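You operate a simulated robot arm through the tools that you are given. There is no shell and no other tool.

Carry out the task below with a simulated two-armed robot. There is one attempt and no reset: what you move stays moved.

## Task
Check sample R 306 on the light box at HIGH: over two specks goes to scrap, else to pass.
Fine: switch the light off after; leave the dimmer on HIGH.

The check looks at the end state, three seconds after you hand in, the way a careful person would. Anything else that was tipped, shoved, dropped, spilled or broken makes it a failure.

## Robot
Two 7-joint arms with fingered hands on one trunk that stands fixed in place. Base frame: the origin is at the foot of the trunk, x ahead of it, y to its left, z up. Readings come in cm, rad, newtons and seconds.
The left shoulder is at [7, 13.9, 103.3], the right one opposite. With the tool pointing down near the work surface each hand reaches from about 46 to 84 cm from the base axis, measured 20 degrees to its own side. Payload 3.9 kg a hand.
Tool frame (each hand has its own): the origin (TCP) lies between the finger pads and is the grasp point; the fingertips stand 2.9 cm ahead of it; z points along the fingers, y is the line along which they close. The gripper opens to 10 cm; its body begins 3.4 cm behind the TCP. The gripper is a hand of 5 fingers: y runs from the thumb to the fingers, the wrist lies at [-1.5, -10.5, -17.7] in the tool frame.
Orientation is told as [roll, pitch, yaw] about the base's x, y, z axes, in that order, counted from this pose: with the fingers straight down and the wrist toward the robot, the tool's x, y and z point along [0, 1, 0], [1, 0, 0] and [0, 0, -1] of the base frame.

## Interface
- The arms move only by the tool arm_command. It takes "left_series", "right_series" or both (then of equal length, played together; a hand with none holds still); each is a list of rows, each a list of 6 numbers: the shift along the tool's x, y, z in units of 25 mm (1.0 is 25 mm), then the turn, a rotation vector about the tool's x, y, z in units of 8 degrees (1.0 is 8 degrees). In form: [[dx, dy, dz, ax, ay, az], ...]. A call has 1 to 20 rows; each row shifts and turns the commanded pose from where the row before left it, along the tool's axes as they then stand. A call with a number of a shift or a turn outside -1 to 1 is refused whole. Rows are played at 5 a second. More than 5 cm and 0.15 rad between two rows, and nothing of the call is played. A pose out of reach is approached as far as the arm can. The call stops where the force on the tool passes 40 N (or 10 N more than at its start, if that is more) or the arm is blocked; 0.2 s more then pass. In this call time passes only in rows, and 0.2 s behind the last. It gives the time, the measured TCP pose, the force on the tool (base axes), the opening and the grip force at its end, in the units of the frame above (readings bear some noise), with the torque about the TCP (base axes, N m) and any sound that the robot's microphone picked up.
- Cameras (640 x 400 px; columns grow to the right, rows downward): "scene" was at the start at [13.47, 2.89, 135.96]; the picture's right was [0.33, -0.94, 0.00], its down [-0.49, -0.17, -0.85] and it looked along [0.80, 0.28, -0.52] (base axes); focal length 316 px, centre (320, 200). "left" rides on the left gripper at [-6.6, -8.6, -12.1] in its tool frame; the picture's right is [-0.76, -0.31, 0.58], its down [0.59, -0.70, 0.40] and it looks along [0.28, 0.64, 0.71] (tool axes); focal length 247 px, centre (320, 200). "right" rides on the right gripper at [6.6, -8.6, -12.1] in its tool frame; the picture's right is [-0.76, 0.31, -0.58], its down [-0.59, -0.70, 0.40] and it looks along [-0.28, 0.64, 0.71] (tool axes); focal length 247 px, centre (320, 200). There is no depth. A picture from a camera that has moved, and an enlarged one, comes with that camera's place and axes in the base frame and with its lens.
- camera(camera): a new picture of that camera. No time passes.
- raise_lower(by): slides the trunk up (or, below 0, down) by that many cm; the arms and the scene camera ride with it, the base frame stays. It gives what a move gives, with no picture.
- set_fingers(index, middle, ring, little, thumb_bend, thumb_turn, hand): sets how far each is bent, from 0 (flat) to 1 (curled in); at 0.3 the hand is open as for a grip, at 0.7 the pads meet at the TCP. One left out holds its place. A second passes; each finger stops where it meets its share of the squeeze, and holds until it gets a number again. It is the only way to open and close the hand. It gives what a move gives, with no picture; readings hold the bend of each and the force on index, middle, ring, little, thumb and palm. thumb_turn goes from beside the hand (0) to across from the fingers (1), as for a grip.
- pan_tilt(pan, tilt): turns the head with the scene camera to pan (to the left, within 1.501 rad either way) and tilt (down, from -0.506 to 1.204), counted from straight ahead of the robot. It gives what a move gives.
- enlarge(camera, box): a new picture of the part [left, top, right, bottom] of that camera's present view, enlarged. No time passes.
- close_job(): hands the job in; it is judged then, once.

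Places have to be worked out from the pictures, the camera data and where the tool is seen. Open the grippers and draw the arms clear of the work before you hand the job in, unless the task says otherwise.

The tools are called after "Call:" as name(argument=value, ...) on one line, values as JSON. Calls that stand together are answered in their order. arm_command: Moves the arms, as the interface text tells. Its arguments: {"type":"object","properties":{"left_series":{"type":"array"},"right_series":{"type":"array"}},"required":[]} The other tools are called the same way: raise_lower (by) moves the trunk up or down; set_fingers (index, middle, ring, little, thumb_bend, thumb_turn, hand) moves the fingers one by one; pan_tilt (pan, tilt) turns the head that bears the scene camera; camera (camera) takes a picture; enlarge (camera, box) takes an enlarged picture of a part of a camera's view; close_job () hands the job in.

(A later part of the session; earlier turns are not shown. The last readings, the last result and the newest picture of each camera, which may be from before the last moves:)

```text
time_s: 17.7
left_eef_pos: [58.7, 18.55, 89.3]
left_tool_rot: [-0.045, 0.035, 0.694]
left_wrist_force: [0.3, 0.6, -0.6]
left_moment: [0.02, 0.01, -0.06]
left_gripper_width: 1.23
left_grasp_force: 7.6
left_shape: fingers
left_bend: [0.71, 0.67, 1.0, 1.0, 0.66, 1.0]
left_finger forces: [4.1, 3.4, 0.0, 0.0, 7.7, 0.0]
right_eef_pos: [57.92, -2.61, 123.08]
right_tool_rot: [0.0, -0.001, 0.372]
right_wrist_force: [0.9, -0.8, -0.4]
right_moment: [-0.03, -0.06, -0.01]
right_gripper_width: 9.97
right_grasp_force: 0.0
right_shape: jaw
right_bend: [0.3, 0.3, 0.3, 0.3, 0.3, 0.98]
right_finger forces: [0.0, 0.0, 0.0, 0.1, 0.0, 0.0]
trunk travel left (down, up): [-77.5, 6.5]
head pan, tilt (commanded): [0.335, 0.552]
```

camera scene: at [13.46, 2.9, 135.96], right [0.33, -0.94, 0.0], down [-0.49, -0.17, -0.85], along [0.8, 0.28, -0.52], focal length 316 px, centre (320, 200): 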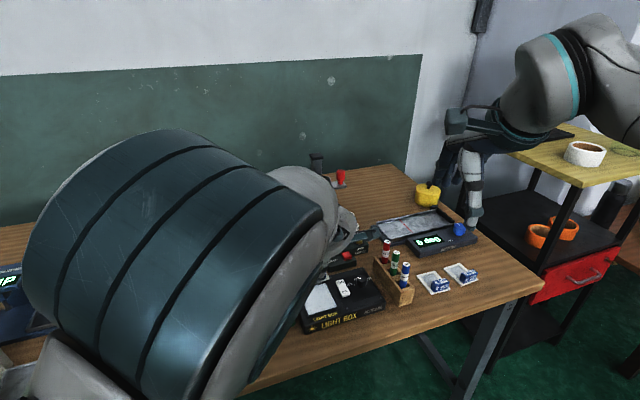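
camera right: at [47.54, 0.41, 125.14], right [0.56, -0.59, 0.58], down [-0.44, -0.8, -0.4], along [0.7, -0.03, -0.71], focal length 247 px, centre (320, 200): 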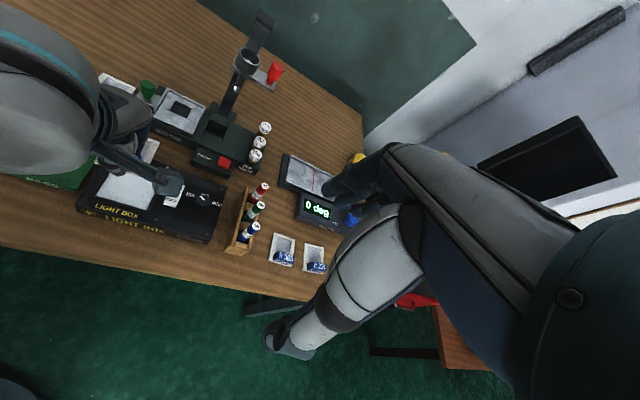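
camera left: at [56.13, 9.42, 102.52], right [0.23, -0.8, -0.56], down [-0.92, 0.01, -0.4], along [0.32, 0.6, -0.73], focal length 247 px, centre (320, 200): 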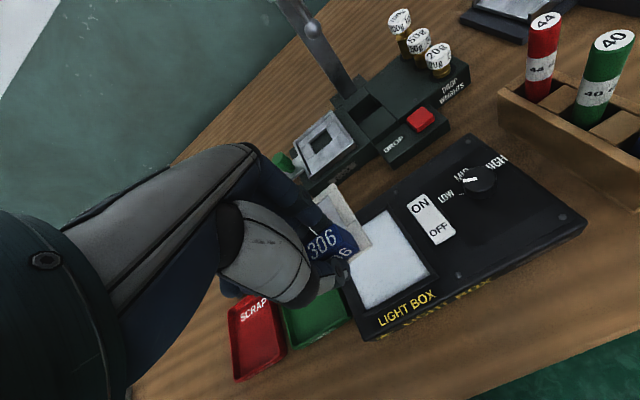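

Tracking is similar with slightly less tilt (~3.3°). The arm seems to prefer a slightly larger yaw, so I try commanding +2.4° yaw and continue descending a bit.

Call:
arm_command(left_series=[[0, 0, 0.4, 0, 0, -0.3], [0, 0, 0.6, 0, 0, 0], [0, 0, 0, 0, 0, 0], [0, 0, 0, 0, 0, 0]])

Call:
enlarge(camera="left", box=[220, 150, 560, 362])

Call:
camera(camera="scene")

```text
time_s: 18.7
left_eef_pos: [58.54, 18.24, 86.68]
left_tool_rot: [-0.026, 0.026, 0.728]
left_wrist_force: [-0.4, -0.3, 0.4]
left_moment: [-0.01, 0.01, 0.0]
left_gripper_width: 1.24
left_grasp_force: 7.9
left_shape: fingers
left_bend: [0.71, 0.67, 1.0, 1.0, 0.66, 1.0]
left_finger forces: [4.1, 3.5, 0.1, 0.0, 7.7, 0.0]
right_eef_pos: [57.98, -2.63, 122.97]
right_tool_rot: [0.0, -0.002, 0.372]
right_wrist_force: [-0.3, 0.0, 0.3]
right_moment: [0.01, 0.01, -0.01]
right_gripper_width: 9.97
right_grasp_force: 0.1
right_shape: jaw
right_bend: [0.3, 0.3, 0.3, 0.3, 0.3, 0.98]
right_finger forces: [0.0, 0.0, 0.0, 0.0, 0.1, 0.0]
trunk travel left (down, up): [-77.5, 6.5]
head pan, tilt (commanded): [0.335, 0.552]
```

```text
1.88 times, centred on (390, 256) of left
camera zoom: at [56.56, 8.2, 99.11], right [0.27, -0.79, -0.55], down [-0.92, -0.04, -0.4], along [0.29, 0.61, -0.74], focal length 465 px, centre (188, 95)
```

zoom: 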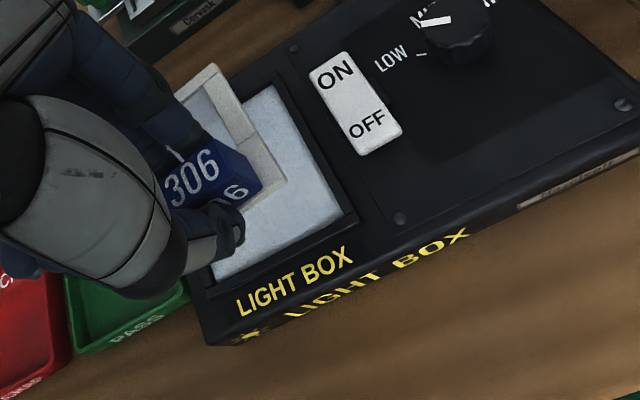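

```text
taken
camera scene: at [13.49, 2.89, 145.96], right [0.33, -0.94, 0.0], down [-0.49, -0.17, -0.85], along [0.8, 0.28, -0.52], focal length 316 px, centre (320, 200)
```

scene: 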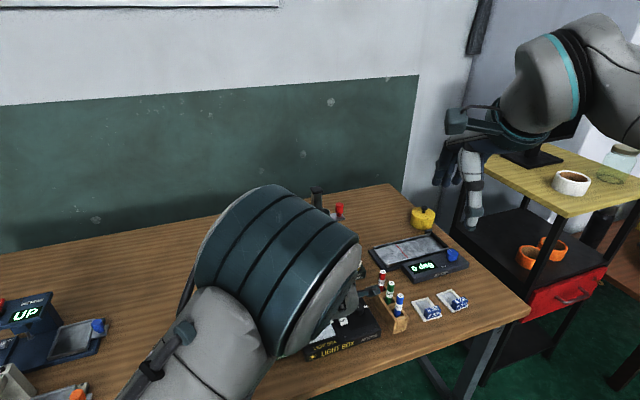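

Tilt is down to about 2° at yaw 0.73, and the slide centre (60.1, 19.9) is nearly over the pad centre (60.35, 19.95). I descend further in small steps.

Call:
arm_command(left_series=[[0, 0.04, 0.5, 0, 0, -0.05], [0, 0.04, 0.5, 0, 0, 0], [0, 0, 0.3, 0, 0, 0], [0, 0, 0, 0, 0, 0], [0, 0, 0, 0, 0, 0]])

Call:
enlarge(camera="left", box=[220, 150, 560, 362])

Call:
enlarge(camera="right", box=[60, 110, 240, 250])

```text
time_s: 19.9
left_eef_pos: [58.55, 18.32, 83.44]
left_tool_rot: [-0.01, 0.012, 0.72]
left_wrist_force: [-0.7, 0.6, 0.2]
left_moment: [-0.01, -0.01, 0.05]
left_gripper_width: 1.25
left_grasp_force: 7.2
left_shape: fingers
left_bend: [0.71, 0.67, 1.0, 1.0, 0.66, 1.0]
left_finger forces: [4.0, 3.3, 0.1, 0.0, 7.6, 0.0]
right_eef_pos: [58.01, -2.61, 123.08]
right_tool_rot: [-0.001, -0.002, 0.372]
right_wrist_force: [1.5, -1.4, -0.2]
right_moment: [0.02, -0.02, 0.02]
right_gripper_width: 9.96
right_grasp_force: 0.1
right_shape: jaw
right_bend: [0.3, 0.3, 0.3, 0.3, 0.3, 0.98]
right_finger forces: [0.0, 0.1, 0.0, 0.0, 0.0, 0.1]
trunk travel left (down, up): [-77.5, 6.5]
head pan, tilt (commanded): [0.335, 0.552]
```

```text
1.88 times, centred on (390, 256) of left
camera zoom: at [56.56, 7.9, 95.67], right [0.27, -0.78, -0.57], down [-0.92, -0.03, -0.4], along [0.29, 0.62, -0.72], focal length 465 px, centre (188, 95)
```

zoom: 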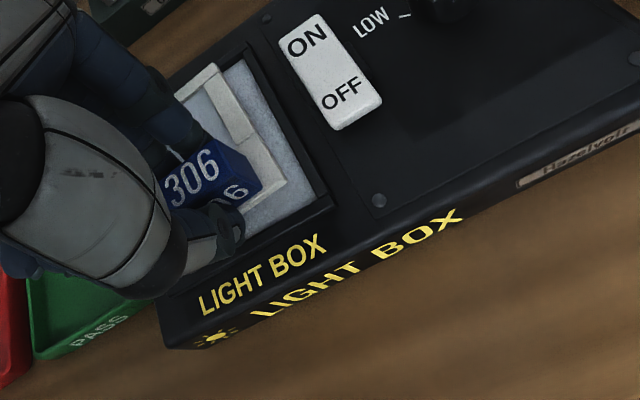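

```text
2.86 times, centred on (150, 180) of right
camera zoom: at [47.56, 0.4, 135.14], right [0.56, -0.59, 0.58], down [-0.44, -0.8, -0.4], along [0.7, -0.03, -0.71], focal length 706 px, centre (806, 257)
```

zoom: 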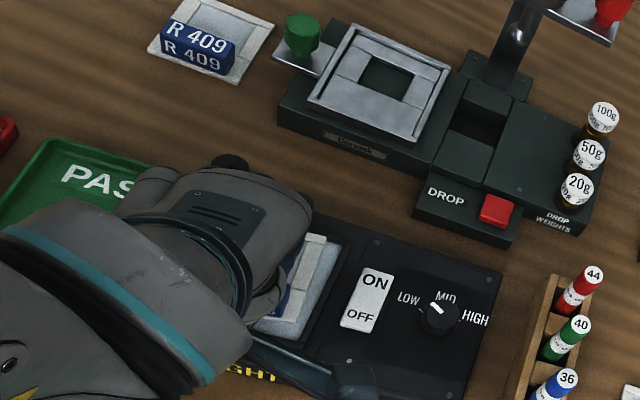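

Now tilt is only ~1° and the slide is centred on the pad. I lower in 2 mm steps watching the force.

Call:
arm_command(left_series=[[0, 0, 0.1, 0, 0, 0], [0, 0, 0.1, 0, 0, 0], [0, 0, 0.1, 0, 0, 0]])

Call:
arm_command(left_series=[[0, 0, 0.08, 0, 0, 0]])

Call:
enlarge(camera="left", box=[220, 150, 560, 362])

```text
time_s: 20.7
left_eef_pos: [58.71, 18.21, 82.72]
left_tool_rot: [-0.01, 0.011, 0.713]
left_wrist_force: [-0.3, 0.8, 0.3]
left_moment: [-0.02, 0.02, 0.01]
left_gripper_width: 1.24
left_grasp_force: 7.7
left_shape: fingers
left_bend: [0.71, 0.67, 1.0, 1.0, 0.66, 1.0]
left_finger forces: [4.1, 3.3, 0.1, 0.0, 7.6, 0.0]
right_eef_pos: [57.9, -2.59, 123.08]
right_tool_rot: [0.001, 0.0, 0.372]
right_wrist_force: [-0.3, -0.6, -0.8]
right_moment: [0.01, 0.0, 0.01]
right_gripper_width: 9.98
right_grasp_force: 0.0
right_shape: jaw
right_bend: [0.3, 0.3, 0.3, 0.3, 0.3, 0.98]
right_finger forces: [0.0, 0.0, 0.1, 0.0, 0.0, 0.1]
trunk travel left (down, up): [-77.5, 6.5]
head pan, tilt (commanded): [0.335, 0.552]
```

```text
time_s: 21.1
left_eef_pos: [58.81, 18.17, 82.64]
left_tool_rot: [-0.012, 0.007, 0.714]
left_wrist_force: [-0.2, -1.6, 5.7]
left_moment: [-0.12, 0.08, -0.01]
left_gripper_width: 1.24
left_grasp_force: 11.7
left_shape: fingers
left_bend: [0.71, 0.67, 1.0, 1.0, 0.67, 1.0]
left_finger forces: [4.5, 3.5, 0.1, 0.0, 14.4, 0.1]
right_eef_pos: [57.82, -2.73, 123.19]
right_tool_rot: [-0.001, -0.004, 0.372]
right_wrist_force: [-0.5, 0.7, 0.3]
right_moment: [0.0, -0.01, 0.01]
right_gripper_width: 9.96
right_grasp_force: 0.0
right_shape: jaw
right_bend: [0.3, 0.3, 0.3, 0.3, 0.3, 0.98]
right_finger forces: [0.0, 0.0, 0.0, 0.1, 0.0, 0.1]
trunk travel left (down, up): [-77.5, 6.5]
head pan, tilt (commanded): [0.335, 0.552]
```

```text
1.88 times, centred on (390, 256) of left
camera zoom: at [56.61, 7.71, 94.86], right [0.27, -0.78, -0.57], down [-0.92, -0.02, -0.4], along [0.3, 0.63, -0.72], focal length 465 px, centre (188, 95)
```

zoom: 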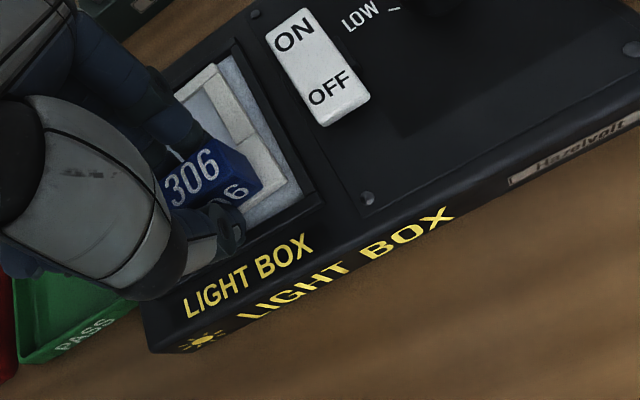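

Contact of about 5 N. I check closely whether it is the slide on the glass or something else touching.

Call:
enlarge(camera="left", box=[290, 170, 400, 270])

Call:
enlarge(camera="right", box=[110, 160, 190, 220])

Call:
enlarge(camera="scene", box=[290, 290, 390, 370])

```text
4.00 times, centred on (345, 220) of left
camera zoom: at [56.61, 7.71, 94.86], right [0.27, -0.78, -0.57], down [-0.92, -0.02, -0.4], along [0.3, 0.63, -0.72], focal length 988 px, centre (220, 120)
```

zoom: 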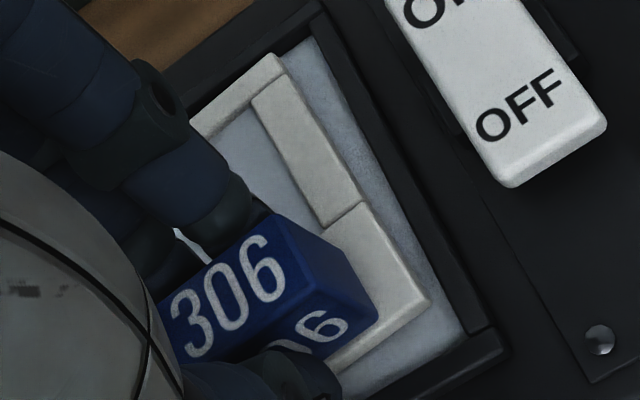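

```text
6.67 times, centred on (150, 190) of right
camera zoom: at [47.44, 0.36, 135.2], right [0.56, -0.59, 0.58], down [-0.44, -0.8, -0.4], along [0.7, -0.03, -0.71], focal length 1646 px, centre (1453, 267)
```

zoom: 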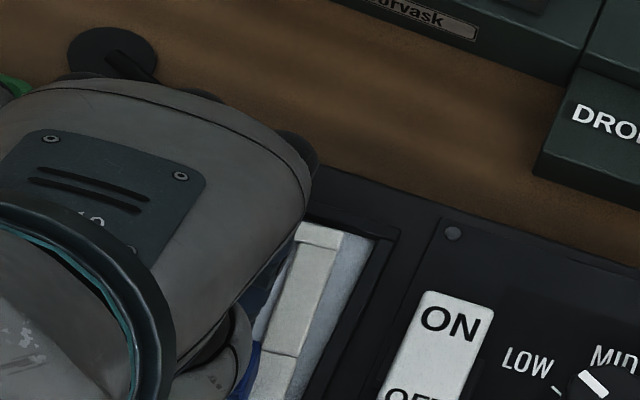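

```text
5.00 times, centred on (340, 330) of scene
camera zoom: at [13.35, 2.85, 145.99], right [0.33, -0.94, 0.0], down [-0.49, -0.17, -0.85], along [0.81, 0.28, -0.52], focal length 1582 px, centre (220, -450)
```

zoom: 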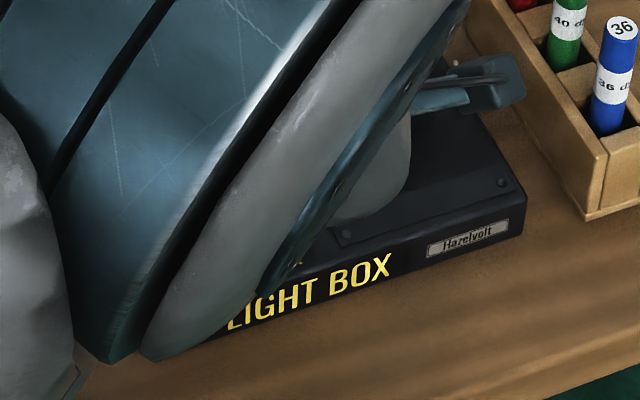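

The slide appears to lie on the glass, inside the bezel with margin all round. I relieve the pressure by 1 mm and open the pinch.

Call:
arm_command(left_series=[[0, 0, -0.04, 0, 0, 0]])

Call:
set_fingers(hand="left", index=0.5, middle=0.5, thumb_bend=0.5)

Call:
enlarge(camera="left", box=[250, 150, 440, 290])

```text
time_s: 21.5
left_eef_pos: [58.75, 18.34, 82.56]
left_tool_rot: [-0.006, 0.006, 0.715]
left_wrist_force: [0.2, -3.6, 11.2]
left_moment: [-0.31, 0.05, -0.01]
left_gripper_width: 1.25
left_grasp_force: 13.4
left_shape: fingers
left_bend: [0.71, 0.67, 1.0, 1.0, 0.67, 1.0]
left_finger forces: [4.4, 3.1, 0.0, 0.1, 19.1, 0.0]
right_eef_pos: [57.79, -2.66, 123.19]
right_tool_rot: [0.002, -0.004, 0.372]
right_wrist_force: [0.8, 0.8, -1.0]
right_moment: [-0.03, 0.0, -0.01]
right_gripper_width: 9.98
right_grasp_force: 0.0
right_shape: jaw
right_bend: [0.3, 0.3, 0.3, 0.3, 0.3, 0.98]
right_finger forces: [0.0, 0.0, 0.0, 0.0, 0.0, 0.1]
trunk travel left (down, up): [-77.5, 6.5]
head pan, tilt (commanded): [0.335, 0.552]
```

```text
time_s: 22.5
left_eef_pos: [58.63, 18.4, 82.65]
left_tool_rot: [-0.007, 0.007, 0.714]
left_wrist_force: [0.7, 1.2, 11.6]
left_moment: [0.42, -0.27, 0.02]
left_gripper_width: 4.93
left_grasp_force: 5.4
left_shape: fingers
left_bend: [0.5, 0.48, 1.0, 1.0, 0.5, 1.0]
left_finger forces: [0.1, 11.2, 0.0, 0.0, 0.0, 0.0]
right_eef_pos: [57.81, -2.63, 123.12]
right_tool_rot: [0.0, -0.003, 0.371]
right_wrist_force: [0.5, -0.8, -0.8]
right_moment: [-0.01, -0.04, -0.02]
right_gripper_width: 10.0
right_grasp_force: 0.1
right_shape: jaw
right_bend: [0.3, 0.3, 0.3, 0.3, 0.3, 0.98]
right_finger forces: [0.1, 0.0, 0.0, 0.0, 0.0, 0.0]
trunk travel left (down, up): [-77.5, 6.5]
head pan, tilt (commanded): [0.335, 0.552]
```

```text
2.86 times, centred on (345, 220) of left
camera zoom: at [56.47, 7.79, 94.81], right [0.26, -0.78, -0.57], down [-0.92, -0.02, -0.4], along [0.3, 0.63, -0.72], focal length 706 px, centre (249, 143)
```

zoom: 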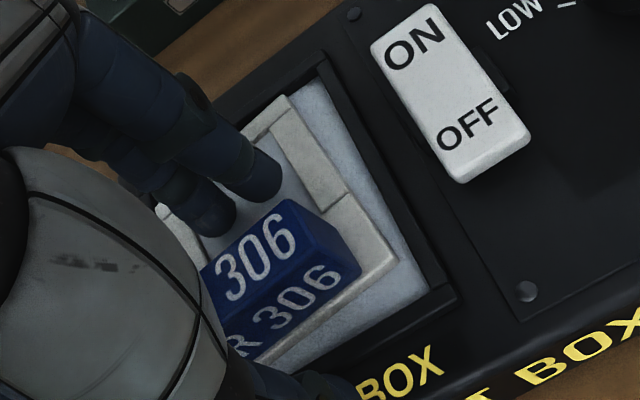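

The slide is released on the pad; the middle fingertip rests on it. I lift straight up.

Call:
arm_command(left_series=[[0, 0, -0.2, 0, 0, 0], [0, 0, -0.4, 0, 0, 0], [0, 0, -0.6, 0, 0, 0], [0, 0, -0.8, 0, 0, 0], [0, 0, -0.8, 0, 0, 0], [0, 0, -0.8, 0, 0, 0], [0, 0, -0.8, 0, 0, 0]])

Call:
camera(camera="left")

Call:
enlarge(camera="left", box=[300, 150, 620, 350])

```text
time_s: 23.9
left_eef_pos: [54.76, 19.04, 83.39]
left_tool_rot: [0.087, 0.128, 0.741]
left_wrist_force: [1.0, 0.6, 0.5]
left_moment: [-0.02, -0.01, 0.02]
left_gripper_width: 5.01
left_grasp_force: 1.0
left_shape: fingers
left_bend: [0.5, 0.5, 1.0, 1.0, 0.5, 1.0]
left_finger forces: [0.2, 0.0, 0.1, 0.1, 0.1, 0.0]
right_eef_pos: [57.99, -2.64, 123.0]
right_tool_rot: [0.001, -0.003, 0.371]
right_wrist_force: [-0.4, 0.8, 0.5]
right_moment: [0.01, 0.02, -0.01]
right_gripper_width: 10.0
right_grasp_force: 0.1
right_shape: jaw
right_bend: [0.3, 0.3, 0.3, 0.3, 0.3, 0.98]
right_finger forces: [0.0, 0.1, 0.0, 0.1, 0.0, 0.0]
trunk travel left (down, up): [-77.5, 6.5]
head pan, tilt (commanded): [0.335, 0.552]
stopped in row 6 (left hand): the arm was blocked; the commanded pose is now the measured one
```

```text
taken
camera left: at [54.74, 8.67, 95.79], right [0.19, -0.78, -0.6], down [-0.97, -0.04, -0.25], along [0.17, 0.62, -0.76], focal length 247 px, centre (320, 200)
```

left: 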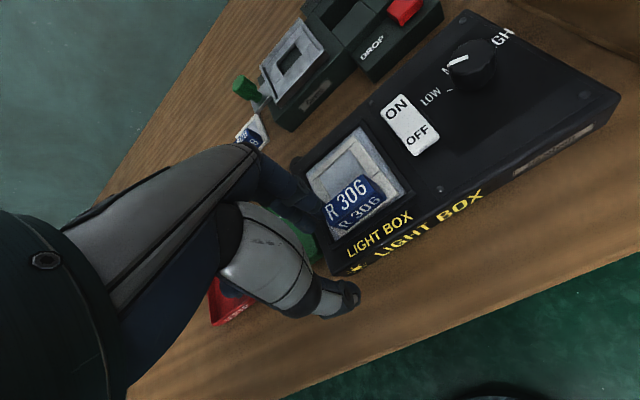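

```text
2.00 times, centred on (460, 250) of left
camera zoom: at [54.74, 8.67, 95.79], right [0.19, -0.78, -0.6], down [-0.97, -0.04, -0.25], along [0.17, 0.62, -0.76], focal length 494 px, centre (40, 100)
```

zoom: 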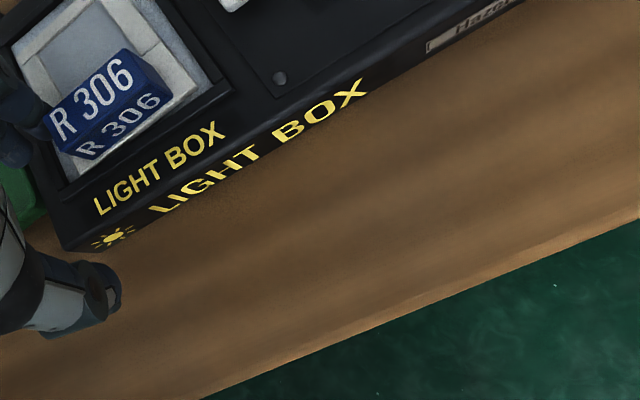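

The arm got blocked while rising and slewed back toward the robot; the slide still seems in the pad. I inspect the arm's configuration before moving again.

Call:
camera(camera="scene")

Call:
camera(camera="right")

Call:
enlarge(camera="left", box=[260, 110, 420, 290])

```text
taken
camera scene: at [13.45, 2.91, 145.96], right [0.33, -0.94, 0.0], down [-0.49, -0.17, -0.85], along [0.8, 0.28, -0.52], focal length 316 px, centre (320, 200)
```

scene: 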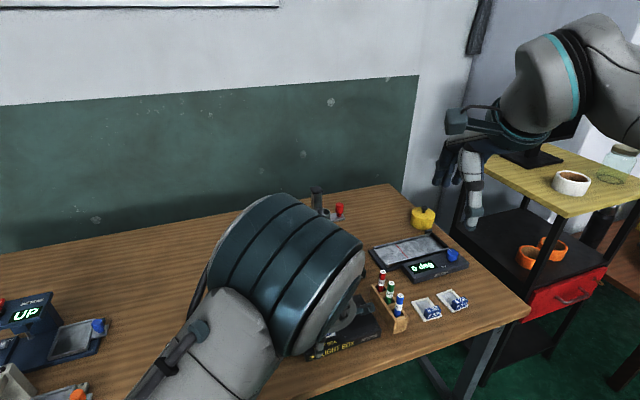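

```text
taken
camera right: at [47.55, 0.41, 135.14], right [0.56, -0.59, 0.58], down [-0.44, -0.8, -0.4], along [0.7, -0.03, -0.71], focal length 247 px, centre (320, 200)
```

right: 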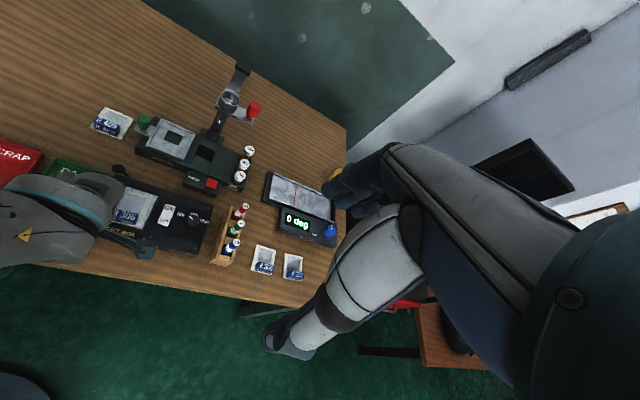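

```text
2.22 times, centred on (340, 200) of left
camera zoom: at [54.74, 8.67, 95.79], right [0.19, -0.78, -0.6], down [-0.97, -0.04, -0.25], along [0.17, 0.62, -0.76], focal length 549 px, centre (276, 200)
```

zoom: 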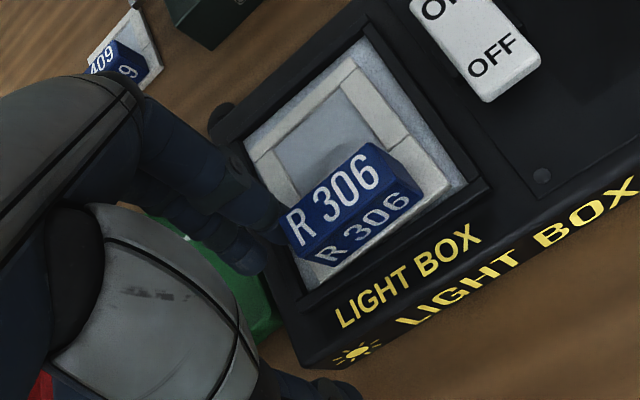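

The slide is still inside the pad; the fingertips are just left of its block. I move the hand left and up (the arm's comfortable side) in small steps.

Call:
arm_command(left_series=[[0.3, 0.2, -0.3, 0, 0, 0], [0.39, 0.27, -0.41, 0, 0, 0], [0.39, 0.27, -0.41, 0, 0, 0]])

Call:
camera(camera="left")

```text
time_s: 24.7
left_eef_pos: [54.8, 22.19, 86.04]
left_tool_rot: [0.09, 0.124, 0.733]
left_wrist_force: [-0.2, -0.7, -0.2]
left_moment: [-0.03, 0.02, -0.01]
left_gripper_width: 5.0
left_grasp_force: 0.0
left_shape: fingers
left_bend: [0.5, 0.5, 1.0, 1.0, 0.5, 1.0]
left_finger forces: [0.0, 0.0, 0.0, 0.0, 0.1, 0.0]
right_eef_pos: [58.09, -2.63, 123.07]
right_tool_rot: [-0.001, -0.001, 0.371]
right_wrist_force: [-0.4, -0.4, 0.1]
right_moment: [0.0, 0.05, 0.03]
right_gripper_width: 9.98
right_grasp_force: 0.1
right_shape: jaw
right_bend: [0.3, 0.3, 0.3, 0.3, 0.3, 0.98]
right_finger forces: [0.0, 0.0, 0.0, 0.0, 0.1, 0.0]
trunk travel left (down, up): [-77.5, 6.5]
head pan, tilt (commanded): [0.335, 0.552]
```

```text
taken
camera left: at [54.63, 11.74, 98.47], right [0.19, -0.78, -0.6], down [-0.97, -0.03, -0.25], along [0.18, 0.63, -0.76], focal length 247 px, centre (320, 200)
```

left: 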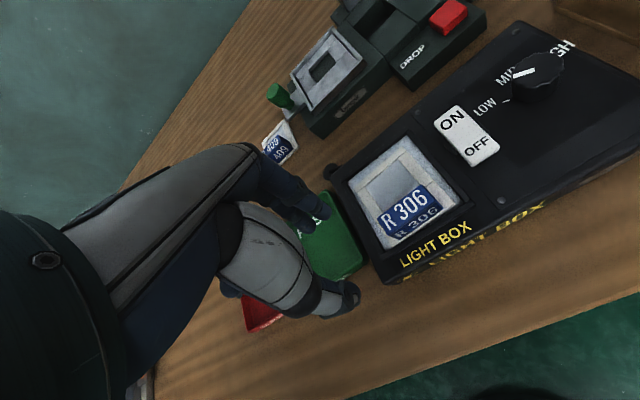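

It tracks well now. I continue left and up while straightening the hand.

Call:
arm_command(left_series=[[0.5, 0.3, -0.6, -0.23, -0.155, 0], [0.5, 0.3, -0.6, -0.23, -0.155, 0], [0.5, 0.3, -0.6, -0.23, -0.155, 0], [0.5, 0.3, -0.6, -0.22, -0.155, 0], [0.6, 0.2, -0.6, 0, 0, 0], [0.6, 0.2, -0.6, 0, 0, 0]])

Call:
camera(camera="left")

Call:
camera(camera="scene")

Call:
enlarge(camera="right", box=[90, 150, 230, 260])

```text
time_s: 26.1
left_eef_pos: [52.99, 30.87, 95.27]
left_tool_rot: [0.002, -0.003, 0.725]
left_wrist_force: [0.3, 0.5, -0.2]
left_moment: [-0.01, 0.01, -0.02]
left_gripper_width: 4.98
left_grasp_force: 0.1
left_shape: fingers
left_bend: [0.5, 0.5, 1.0, 1.0, 0.5, 1.0]
left_finger forces: [0.1, 0.0, 0.0, 0.0, 0.0, 0.0]
right_eef_pos: [58.01, -2.45, 123.1]
right_tool_rot: [0.0, -0.004, 0.371]
right_wrist_force: [0.3, 0.5, 0.2]
right_moment: [0.03, -0.03, 0.02]
right_gripper_width: 9.99
right_grasp_force: 0.1
right_shape: jaw
right_bend: [0.3, 0.3, 0.3, 0.3, 0.3, 0.98]
right_finger forces: [0.0, 0.0, 0.0, 0.0, 0.1, 0.0]
trunk travel left (down, up): [-77.5, 6.5]
head pan, tilt (commanded): [0.335, 0.552]
```

```text
taken
camera left: at [50.86, 20.17, 107.32], right [0.27, -0.77, -0.58], down [-0.92, -0.02, -0.4], along [0.29, 0.64, -0.71], focal length 247 px, centre (320, 200)
```

left: 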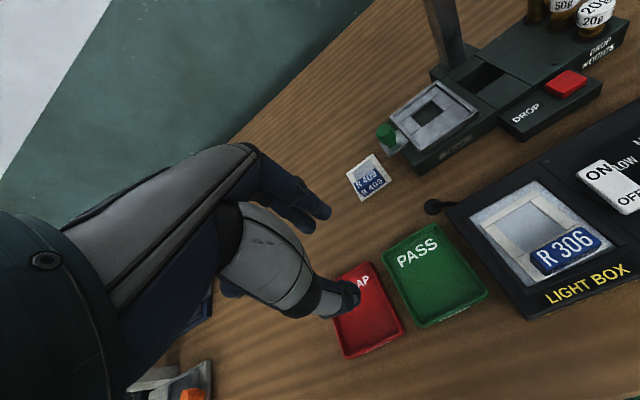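

```text
taken
camera scene: at [13.4, 2.97, 145.96], right [0.33, -0.94, 0.0], down [-0.49, -0.17, -0.85], along [0.81, 0.28, -0.52], focal length 316 px, centre (320, 200)
```

scene: 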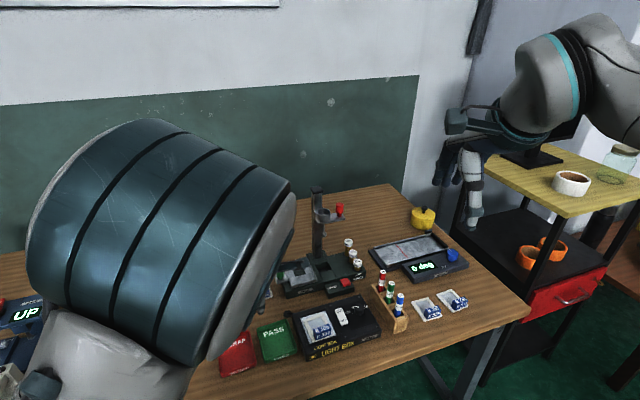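

```text
3.64 times, centred on (160, 205) of right
camera zoom: at [47.49, 0.47, 135.17], right [0.56, -0.59, 0.58], down [-0.44, -0.8, -0.4], along [0.7, -0.03, -0.71], focal length 898 px, centre (902, 182)
```

zoom: 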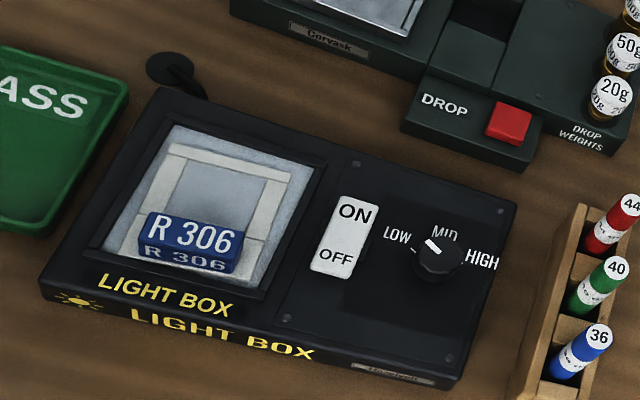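

The slide lies well within the pad. Next is the dimmer: I zoom on the knob from the right-hand and scene cameras to fix its centre and pointer angle.

Call:
enlarge(camera="right", box=[165, 190, 235, 240])

Call:
enlarge(camera="scene", box=[320, 295, 390, 345])

Call:
enlarge(camera="scene", box=[210, 290, 400, 380])

```text
8.00 times, centred on (200, 215) of right
camera zoom: at [47.49, 0.47, 135.17], right [0.56, -0.59, 0.58], down [-0.44, -0.8, -0.4], along [0.7, -0.03, -0.71], focal length 1976 px, centre (1280, 80)
```

zoom: 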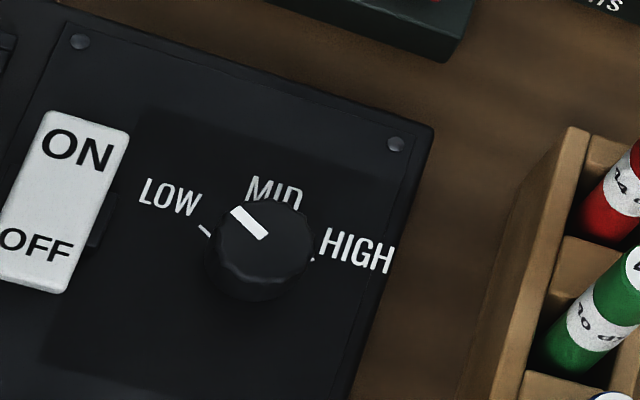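

```text
8.00 times, centred on (355, 320) of scene
camera zoom: at [13.4, 2.97, 145.96], right [0.33, -0.94, 0.0], down [-0.49, -0.17, -0.85], along [0.81, 0.28, -0.52], focal length 2532 px, centre (40, -760)
```

zoom: 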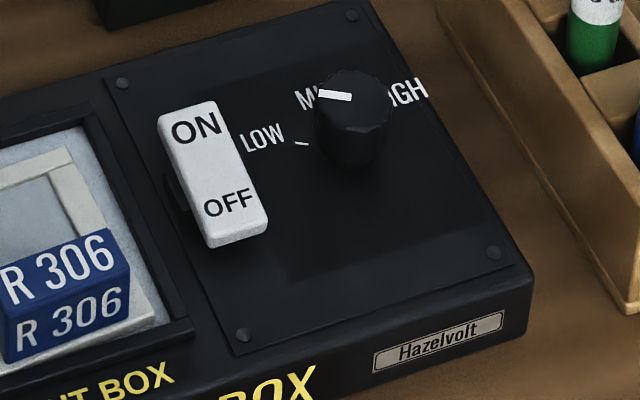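

```text
3.37 times, centred on (305, 335) of scene
camera zoom: at [13.4, 2.97, 145.96], right [0.33, -0.94, 0.0], down [-0.49, -0.17, -0.85], along [0.81, 0.28, -0.52], focal length 1066 px, centre (370, -255)
```

zoom: 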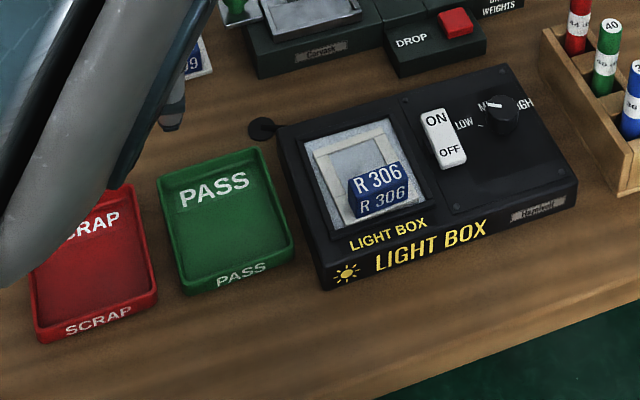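

The pointer sits at LOW (≈ −61° from the box's "up"), the knob centre is about (66.9, 11.3), panel z≈79.7, knob top ≈81.6; HIGH needs ≈120° clockwise. I retreat the left hand to the left, then bring the right hand to hover over the knob.

Call:
arm_command(left_series=[[0.81, 0.19, -0.53, 0, 0, 0], [0.81, 0.19, -0.53, 0, 0, 0], [0.81, 0.19, -0.53, 0, 0, 0], [0.81, 0.19, -0.53, 0, 0, 0], [0.81, 0.19, -0.53, 0, 0, 0], [0.81, 0.19, -0.53, 0, 0, 0]])

Call:
arm_command(right_series=[[0.295, 0.41, 0.86, 0, 0, 0], [0.295, 0.41, 0.86, 0, 0, 0], [0.295, 0.41, 0.86, 0, 0, 0], [0.295, 0.41, 0.86, 0, 0, 0], [0.295, 0.41, 0.86, 0, 0, 0], [0.295, 0.41, 0.86, 0, 0, 0], [0.295, 0.41, 0.86, 0, 0, 0], [0.295, 0.41, 0.86, 0, 0, 0], [0.295, 0.41, 0.86, 0, 0, 0], [0.295, 0.41, 0.86, 0, 0, 0], [0.295, 0.41, 0.86, 0, 0, 0], [0.295, 0.41, 0.86, 0, 0, 0], [0.295, 0.41, 0.86, 0, 0, 0], [0, 0, 0, 0, 0, 0]])

Call:
camera(camera="right")

Call:
camera(camera="scene")

```text
time_s: 27.5
left_eef_pos: [46.98, 41.93, 103.29]
left_tool_rot: [0.003, -0.001, 0.729]
left_wrist_force: [0.1, -0.5, 0.6]
left_moment: [-0.03, 0.02, 0.01]
left_gripper_width: 4.99
left_grasp_force: 0.0
left_shape: fingers
left_bend: [0.5, 0.5, 1.0, 1.0, 0.5, 1.0]
left_finger forces: [0.1, 0.0, 0.0, 0.0, 0.0, 0.0]
right_eef_pos: [57.86, -2.58, 123.09]
right_tool_rot: [0.001, -0.003, 0.373]
right_wrist_force: [0.1, -0.4, -0.8]
right_moment: [0.0, -0.03, -0.01]
right_gripper_width: 9.96
right_grasp_force: 0.0
right_shape: jaw
right_bend: [0.3, 0.3, 0.3, 0.3, 0.3, 0.98]
right_finger forces: [0.0, 0.1, 0.0, 0.1, 0.1, 0.0]
trunk travel left (down, up): [-77.5, 6.5]
head pan, tilt (commanded): [0.335, 0.552]
```

```text
time_s: 30.5
left_eef_pos: [47.12, 41.9, 103.24]
left_tool_rot: [0.003, -0.005, 0.73]
left_wrist_force: [0.2, 0.9, 0.7]
left_moment: [-0.03, 0.02, 0.0]
left_gripper_width: 4.97
left_grasp_force: 0.1
left_shape: fingers
left_bend: [0.5, 0.5, 1.0, 1.0, 0.5, 1.0]
left_finger forces: [0.1, 0.0, 0.0, 0.0, 0.0, 0.1]
right_eef_pos: [66.8, 11.16, 95.28]
right_tool_rot: [0.0, -0.003, 0.372]
right_wrist_force: [-0.8, -1.2, -0.6]
right_moment: [-0.01, 0.05, -0.01]
right_gripper_width: 9.98
right_grasp_force: 0.1
right_shape: jaw
right_bend: [0.3, 0.3, 0.3, 0.3, 0.3, 0.98]
right_finger forces: [0.0, 0.0, 0.0, 0.1, 0.0, 0.1]
trunk travel left (down, up): [-77.5, 6.5]
head pan, tilt (commanded): [0.335, 0.552]
```

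```text
taken
camera right: at [56.32, 14.26, 107.42], right [0.56, -0.59, 0.58], down [-0.44, -0.8, -0.4], along [0.7, -0.03, -0.71], focal length 247 px, centre (320, 200)
```

right: 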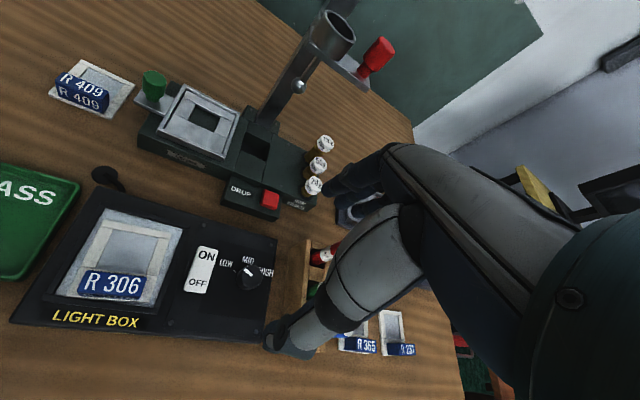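

```text
taken
camera scene: at [13.42, 2.84, 145.97], right [0.33, -0.94, 0.0], down [-0.49, -0.17, -0.85], along [0.81, 0.28, -0.52], focal length 316 px, centre (320, 200)
```

scene: 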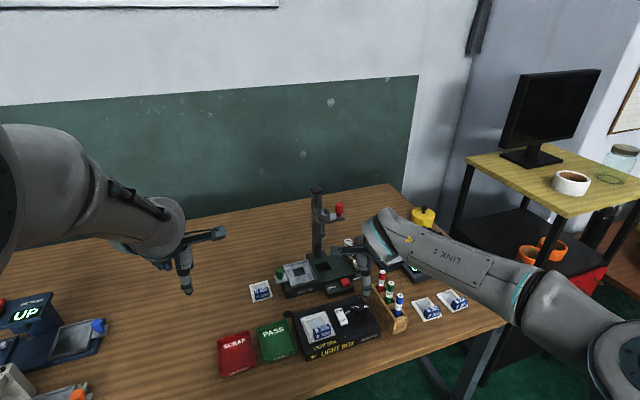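

The right hand hovers near the knob. I zoom on the knob from this camera to correct the centre.

Call:
enlarge(camera="right", box=[180, 225, 300, 315])

Call:
enlarge(camera="scene", box=[310, 240, 420, 340])

```text
4.44 times, centred on (240, 270) of right
camera zoom: at [56.32, 14.26, 107.42], right [0.56, -0.59, 0.58], down [-0.44, -0.8, -0.4], along [0.7, -0.03, -0.71], focal length 1098 px, centre (676, -111)
```

zoom: 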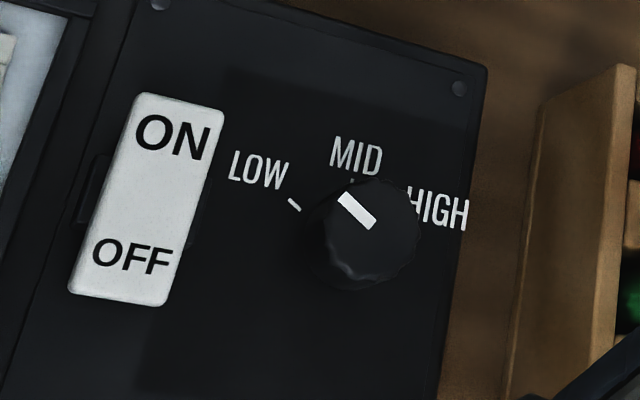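

```text
4.00 times, centred on (365, 290) of scene
camera zoom: at [13.42, 2.84, 145.97], right [0.33, -0.94, 0.0], down [-0.49, -0.17, -0.85], along [0.81, 0.28, -0.52], focal length 1266 px, centre (140, -160)
```

zoom: 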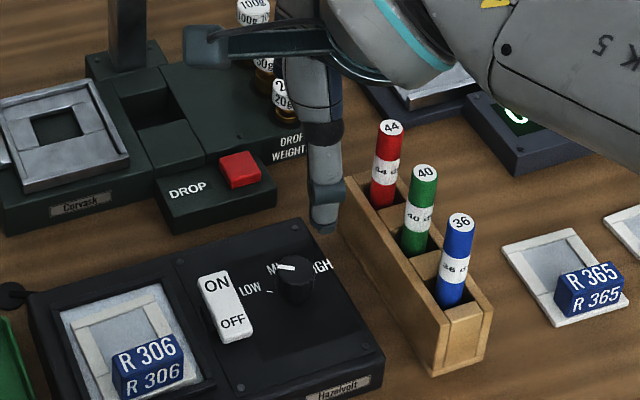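

Knob centre refined to (66.95, 11.4). I pre-shape the right hand (ring/little curled, pinch ~5 cm) and test how far it can yaw here.

Call:
set_fingers(hand="right", index=0.5, middle=0.5, ring=1.0, little=1.0, thumb_bend=0.5, thumb_turn=1)

Call:
arm_command(right_series=[[0, 0, 0, 0, 0, -1], [0, 0, 0, 0, 0, -1], [0, 0, 0, 0, 0, -1], [0, 0, 0, 0, 0, -1], [0, 0, 0, 0, 0, 0], [0, 0, 0, 0, 0, 0]])

```text
time_s: 31.5
left_eef_pos: [47.08, 41.75, 103.14]
left_tool_rot: [0.004, -0.002, 0.73]
left_wrist_force: [-0.3, -0.3, -0.2]
left_moment: [0.02, 0.03, 0.03]
left_gripper_width: 4.98
left_grasp_force: 0.1
left_shape: fingers
left_bend: [0.5, 0.5, 1.0, 1.0, 0.5, 1.0]
left_finger forces: [0.0, 0.1, 0.0, 0.0, 0.0, 0.0]
right_eef_pos: [66.86, 11.34, 95.21]
right_tool_rot: [-0.001, 0.0, 0.372]
right_wrist_force: [0.8, -0.1, 0.3]
right_moment: [-0.03, -0.02, -0.03]
right_gripper_width: 5.02
right_grasp_force: 0.0
right_shape: fingers
right_bend: [0.5, 0.5, 1.0, 1.0, 0.5, 1.0]
right_finger forces: [0.1, 0.0, 0.1, 0.0, 0.0, 0.1]
trunk travel left (down, up): [-77.5, 6.5]
head pan, tilt (commanded): [0.335, 0.552]
```

```text
time_s: 32.9
left_eef_pos: [47.18, 41.75, 103.15]
left_tool_rot: [0.002, 0.0, 0.729]
left_wrist_force: [0.2, -0.1, 0.1]
left_moment: [-0.02, -0.01, 0.0]
left_gripper_width: 4.97
left_grasp_force: 0.1
left_shape: fingers
left_bend: [0.5, 0.5, 1.0, 1.0, 0.5, 1.0]
left_finger forces: [0.0, 0.1, 0.1, 0.0, 0.0, 0.0]
right_eef_pos: [66.66, 11.26, 95.31]
right_tool_rot: [0.001, -0.001, 0.581]
right_wrist_force: [0.1, -0.1, -0.6]
right_moment: [-0.01, -0.03, 0.04]
right_gripper_width: 5.01
right_grasp_force: 0.0
right_shape: fingers
right_bend: [0.5, 0.5, 1.0, 1.0, 0.5, 1.0]
right_finger forces: [0.1, 0.0, 0.0, 0.1, 0.0, 0.1]
right hand out of reach, approached as far as the arm can: row 2, 3, 4
trunk travel left (down, up): [-77.5, 6.5]
head pan, tilt (commanded): [0.335, 0.552]
```

The upper yaw limit is about 0.58. Now I test the lower end.

Call:
arm_command(right_series=[[0, 0, 0, 0, 0, 1], [0, 0, 0, 0, 0, 1], [0, 0, 0, 0, 0, 1], [0, 0, 0, 0, 0, 1], [0, 0, 0, 0, 0, 1], [0, 0, 0, 0, 0, 1], [0, 0, 0, 0, 0, 0]])

Call:
arm_command(right_series=[[0, 0, 0, 0, 0, 1], [0, 0, 0, 0, 0, 1], [0, 0, 0, 0, 0, 1], [0, 0, 0, 0, 0, 1], [0, 0, 0, 0, 0, 0], [0, 0, 0, 0, 0, 0]])

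```text
time_s: 34.5
left_eef_pos: [47.14, 41.79, 103.21]
left_tool_rot: [0.004, 0.0, 0.73]
left_wrist_force: [-0.8, -0.6, -0.4]
left_moment: [-0.01, 0.01, -0.03]
left_gripper_width: 4.98
left_grasp_force: 0.0
left_shape: fingers
left_bend: [0.5, 0.5, 1.0, 1.0, 0.5, 1.0]
left_finger forces: [0.1, 0.0, 0.0, 0.1, 0.1, 0.1]
right_eef_pos: [66.96, 11.09, 95.09]
right_tool_rot: [0.002, -0.002, -0.257]
right_wrist_force: [-0.6, -0.8, -0.1]
right_moment: [0.02, -0.04, -0.02]
right_gripper_width: 5.04
right_grasp_force: 0.2
right_shape: fingers
right_bend: [0.5, 0.5, 1.0, 1.0, 0.5, 1.0]
right_finger forces: [0.0, 0.0, 0.1, 0.1, 0.0, 0.1]
trunk travel left (down, up): [-77.5, 6.5]
head pan, tilt (commanded): [0.335, 0.552]
```

```text
time_s: 35.9
left_eef_pos: [47.05, 41.76, 103.22]
left_tool_rot: [0.002, -0.002, 0.729]
left_wrist_force: [-0.4, -0.3, 0.4]
left_moment: [0.0, 0.03, -0.02]
left_gripper_width: 4.97
left_grasp_force: 0.0
left_shape: fingers
left_bend: [0.5, 0.5, 1.0, 1.0, 0.5, 1.0]
left_finger forces: [0.0, 0.0, 0.0, 0.0, 0.0, 0.0]
right_eef_pos: [67.53, 8.23, 95.86]
right_tool_rot: [0.007, -0.006, -0.729]
right_wrist_force: [0.5, -0.5, 0.2]
right_moment: [-0.06, -0.01, 0.03]
right_gripper_width: 4.98
right_grasp_force: 0.2
right_shape: fingers
right_bend: [0.5, 0.5, 1.0, 1.0, 0.5, 1.0]
right_finger forces: [0.2, 0.0, 0.0, 0.1, 0.1, 0.1]
right hand out of reach, approached as far as the arm can: row 3, 4
trunk travel left (down, up): [-77.5, 6.5]
head pan, tilt (commanded): [0.335, 0.552]
```

Usable yaw range is about +0.58 to −0.5, so two twists of ~60° should suffice. I return to yaw ≈0.54 and check position.

Call:
arm_command(right_series=[[0, 0, 0, 0, 0, -1], [0, 0, 0, 0, 0, -1], [0, 0, 0, 0, 0, -1], [0, 0, 0, 0, 0, -1], [0, 0, 0, 0, 0, -1], [0, 0, 0, 0, 0, -1], [0, 0, 0, 0, 0, -1], [0, 0, 0, 0, 0, -1], [0, 0, 0, 0, 0, -1], [0, 0, 0, 0, 0, 0]])

```text
time_s: 38.1
left_eef_pos: [47.11, 41.91, 103.2]
left_tool_rot: [0.001, -0.001, 0.729]
left_wrist_force: [-0.2, 0.1, -0.4]
left_moment: [-0.02, 0.01, 0.03]
left_gripper_width: 4.99
left_grasp_force: 0.1
left_shape: fingers
left_bend: [0.5, 0.5, 1.0, 1.0, 0.5, 1.0]
left_finger forces: [0.1, 0.0, 0.1, 0.0, 0.0, 0.0]
right_eef_pos: [67.7, 8.21, 95.86]
right_tool_rot: [-0.003, -0.008, 0.528]
right_wrist_force: [0.1, 0.6, -0.3]
right_moment: [0.02, -0.03, -0.01]
right_gripper_width: 4.99
right_grasp_force: 0.1
right_shape: fingers
right_bend: [0.5, 0.5, 1.0, 1.0, 0.5, 1.0]
right_finger forces: [0.1, 0.0, 0.1, 0.0, 0.0, 0.1]
trunk travel left (down, up): [-77.5, 6.5]
head pan, tilt (commanded): [0.335, 0.552]
```

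I shift over the knob and descend to z≈87 for a last visual check.

Call:
arm_command(right_series=[[0.62, 0.19, 0.5, 0, 0, 0], [0.627, 0.19, 0.6, 0, 0, 0], [0, 0, 0.8, 0, 0, 0], [0, 0, 0.8, 0, 0, 0], [0, 0, 0.8, 0, 0, 0], [0, 0, 0, 0, 0, 0]])

Call:
camera(camera="right")

Call:
enlarge(camera="scene", box=[310, 260, 430, 350])

Call:
enlarge(camera="right", box=[200, 190, 360, 350])

```text
time_s: 39.5
left_eef_pos: [47.1, 41.99, 102.99]
left_tool_rot: [0.002, -0.003, 0.728]
left_wrist_force: [0.5, -0.4, 0.3]
left_moment: [0.0, -0.02, -0.03]
left_gripper_width: 4.98
left_grasp_force: 0.1
left_shape: fingers
left_bend: [0.5, 0.5, 1.0, 1.0, 0.5, 1.0]
left_finger forces: [0.0, 0.0, 0.0, 0.2, 0.0, 0.0]
right_eef_pos: [66.85, 11.21, 87.07]
right_tool_rot: [-0.003, -0.009, 0.528]
right_wrist_force: [0.3, 0.3, -0.2]
right_moment: [0.04, 0.01, -0.04]
right_gripper_width: 5.0
right_grasp_force: 0.0
right_shape: fingers
right_bend: [0.5, 0.5, 1.0, 1.0, 0.5, 1.0]
right_finger forces: [0.0, 0.0, 0.0, 0.1, 0.1, 0.1]
trunk travel left (down, up): [-77.5, 6.5]
head pan, tilt (commanded): [0.335, 0.552]
```

```text
taken
camera right: at [56.06, 12.72, 99.12], right [0.64, -0.5, 0.58], down [-0.31, -0.86, -0.4], along [0.7, 0.08, -0.71], focal length 247 px, centre (320, 200)
```

right: 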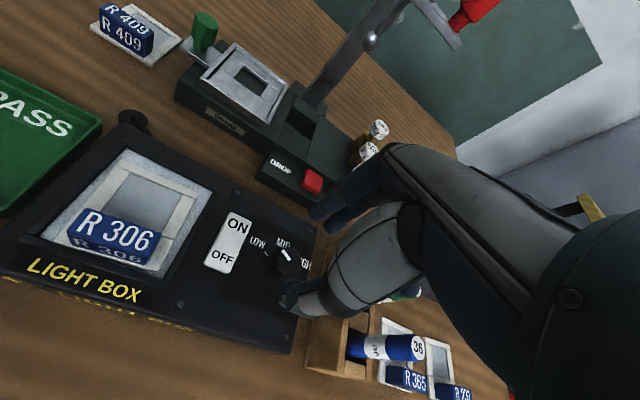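

```text
4.44 times, centred on (370, 305) of scene
camera zoom: at [13.45, 2.87, 145.96], right [0.33, -0.94, 0.0], down [-0.49, -0.17, -0.85], along [0.8, 0.28, -0.52], focal length 1406 px, centre (98, -267)
```

zoom: 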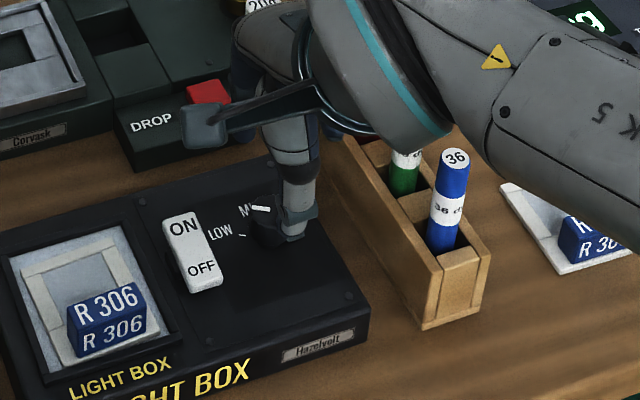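

```text
2.50 times, centred on (280, 270) of right
camera zoom: at [56.06, 12.72, 99.12], right [0.64, -0.5, 0.58], down [-0.31, -0.86, -0.4], along [0.7, 0.08, -0.71], focal length 617 px, centre (420, 25)
```

zoom: 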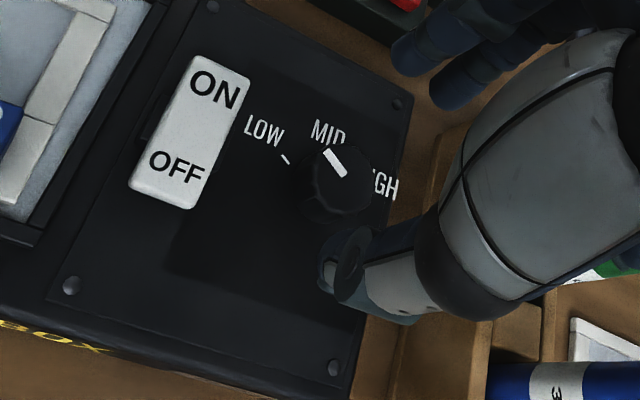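

The knob is at about (0.0, −0.1) cm in the tool frame — centred. I descend around it to z≈83.8.

Call:
arm_command(right_series=[[0.02, 0.02, 0.5, 0, 0, 0], [0, 0, 0.5, 0, 0, 0], [0, 0, 0.3, 0, 0, 0], [0, 0, 0, 0, 0, 0]])

Call:
enlarge(camera="right", box=[200, 190, 400, 350])

Call:
enlarge(camera="scene", box=[310, 270, 430, 350])

```text
time_s: 40.5
left_eef_pos: [47.18, 41.82, 103.2]
left_tool_rot: [0.001, -0.002, 0.729]
left_wrist_force: [0.9, -0.6, 0.6]
left_moment: [0.0, -0.01, -0.04]
left_gripper_width: 4.98
left_grasp_force: 0.0
left_shape: fingers
left_bend: [0.5, 0.5, 1.0, 1.0, 0.5, 1.0]
left_finger forces: [0.0, 0.1, 0.0, 0.1, 0.0, 0.0]
right_eef_pos: [67.06, 11.38, 83.77]
right_tool_rot: [-0.001, -0.01, 0.529]
right_wrist_force: [0.8, 0.3, -0.2]
right_moment: [0.0, 0.02, -0.01]
right_gripper_width: 4.99
right_grasp_force: 0.1
right_shape: fingers
right_bend: [0.5, 0.5, 1.0, 1.0, 0.5, 1.0]
right_finger forces: [0.0, 0.0, 0.0, 0.0, 0.1, 0.1]
trunk travel left (down, up): [-77.5, 6.5]
head pan, tilt (commanded): [0.335, 0.552]
```

```text
2.50 times, centred on (300, 270) of right
camera zoom: at [56.14, 12.77, 95.85], right [0.64, -0.5, 0.58], down [-0.31, -0.86, -0.4], along [0.7, 0.08, -0.71], focal length 617 px, centre (370, 25)
```

zoom: 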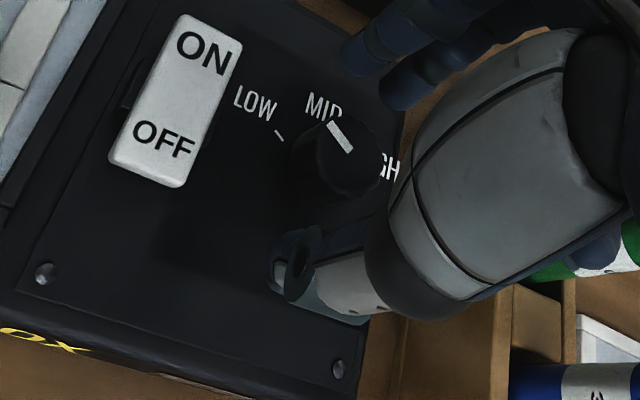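

```text
5.00 times, centred on (370, 310) of scene
camera zoom: at [13.47, 2.89, 145.96], right [0.33, -0.94, 0.0], down [-0.49, -0.17, -0.85], along [0.8, 0.28, -0.52], focal length 1582 px, centre (70, -350)
```

zoom: 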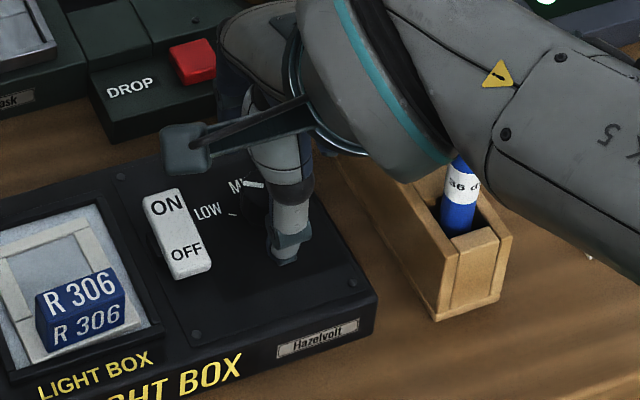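

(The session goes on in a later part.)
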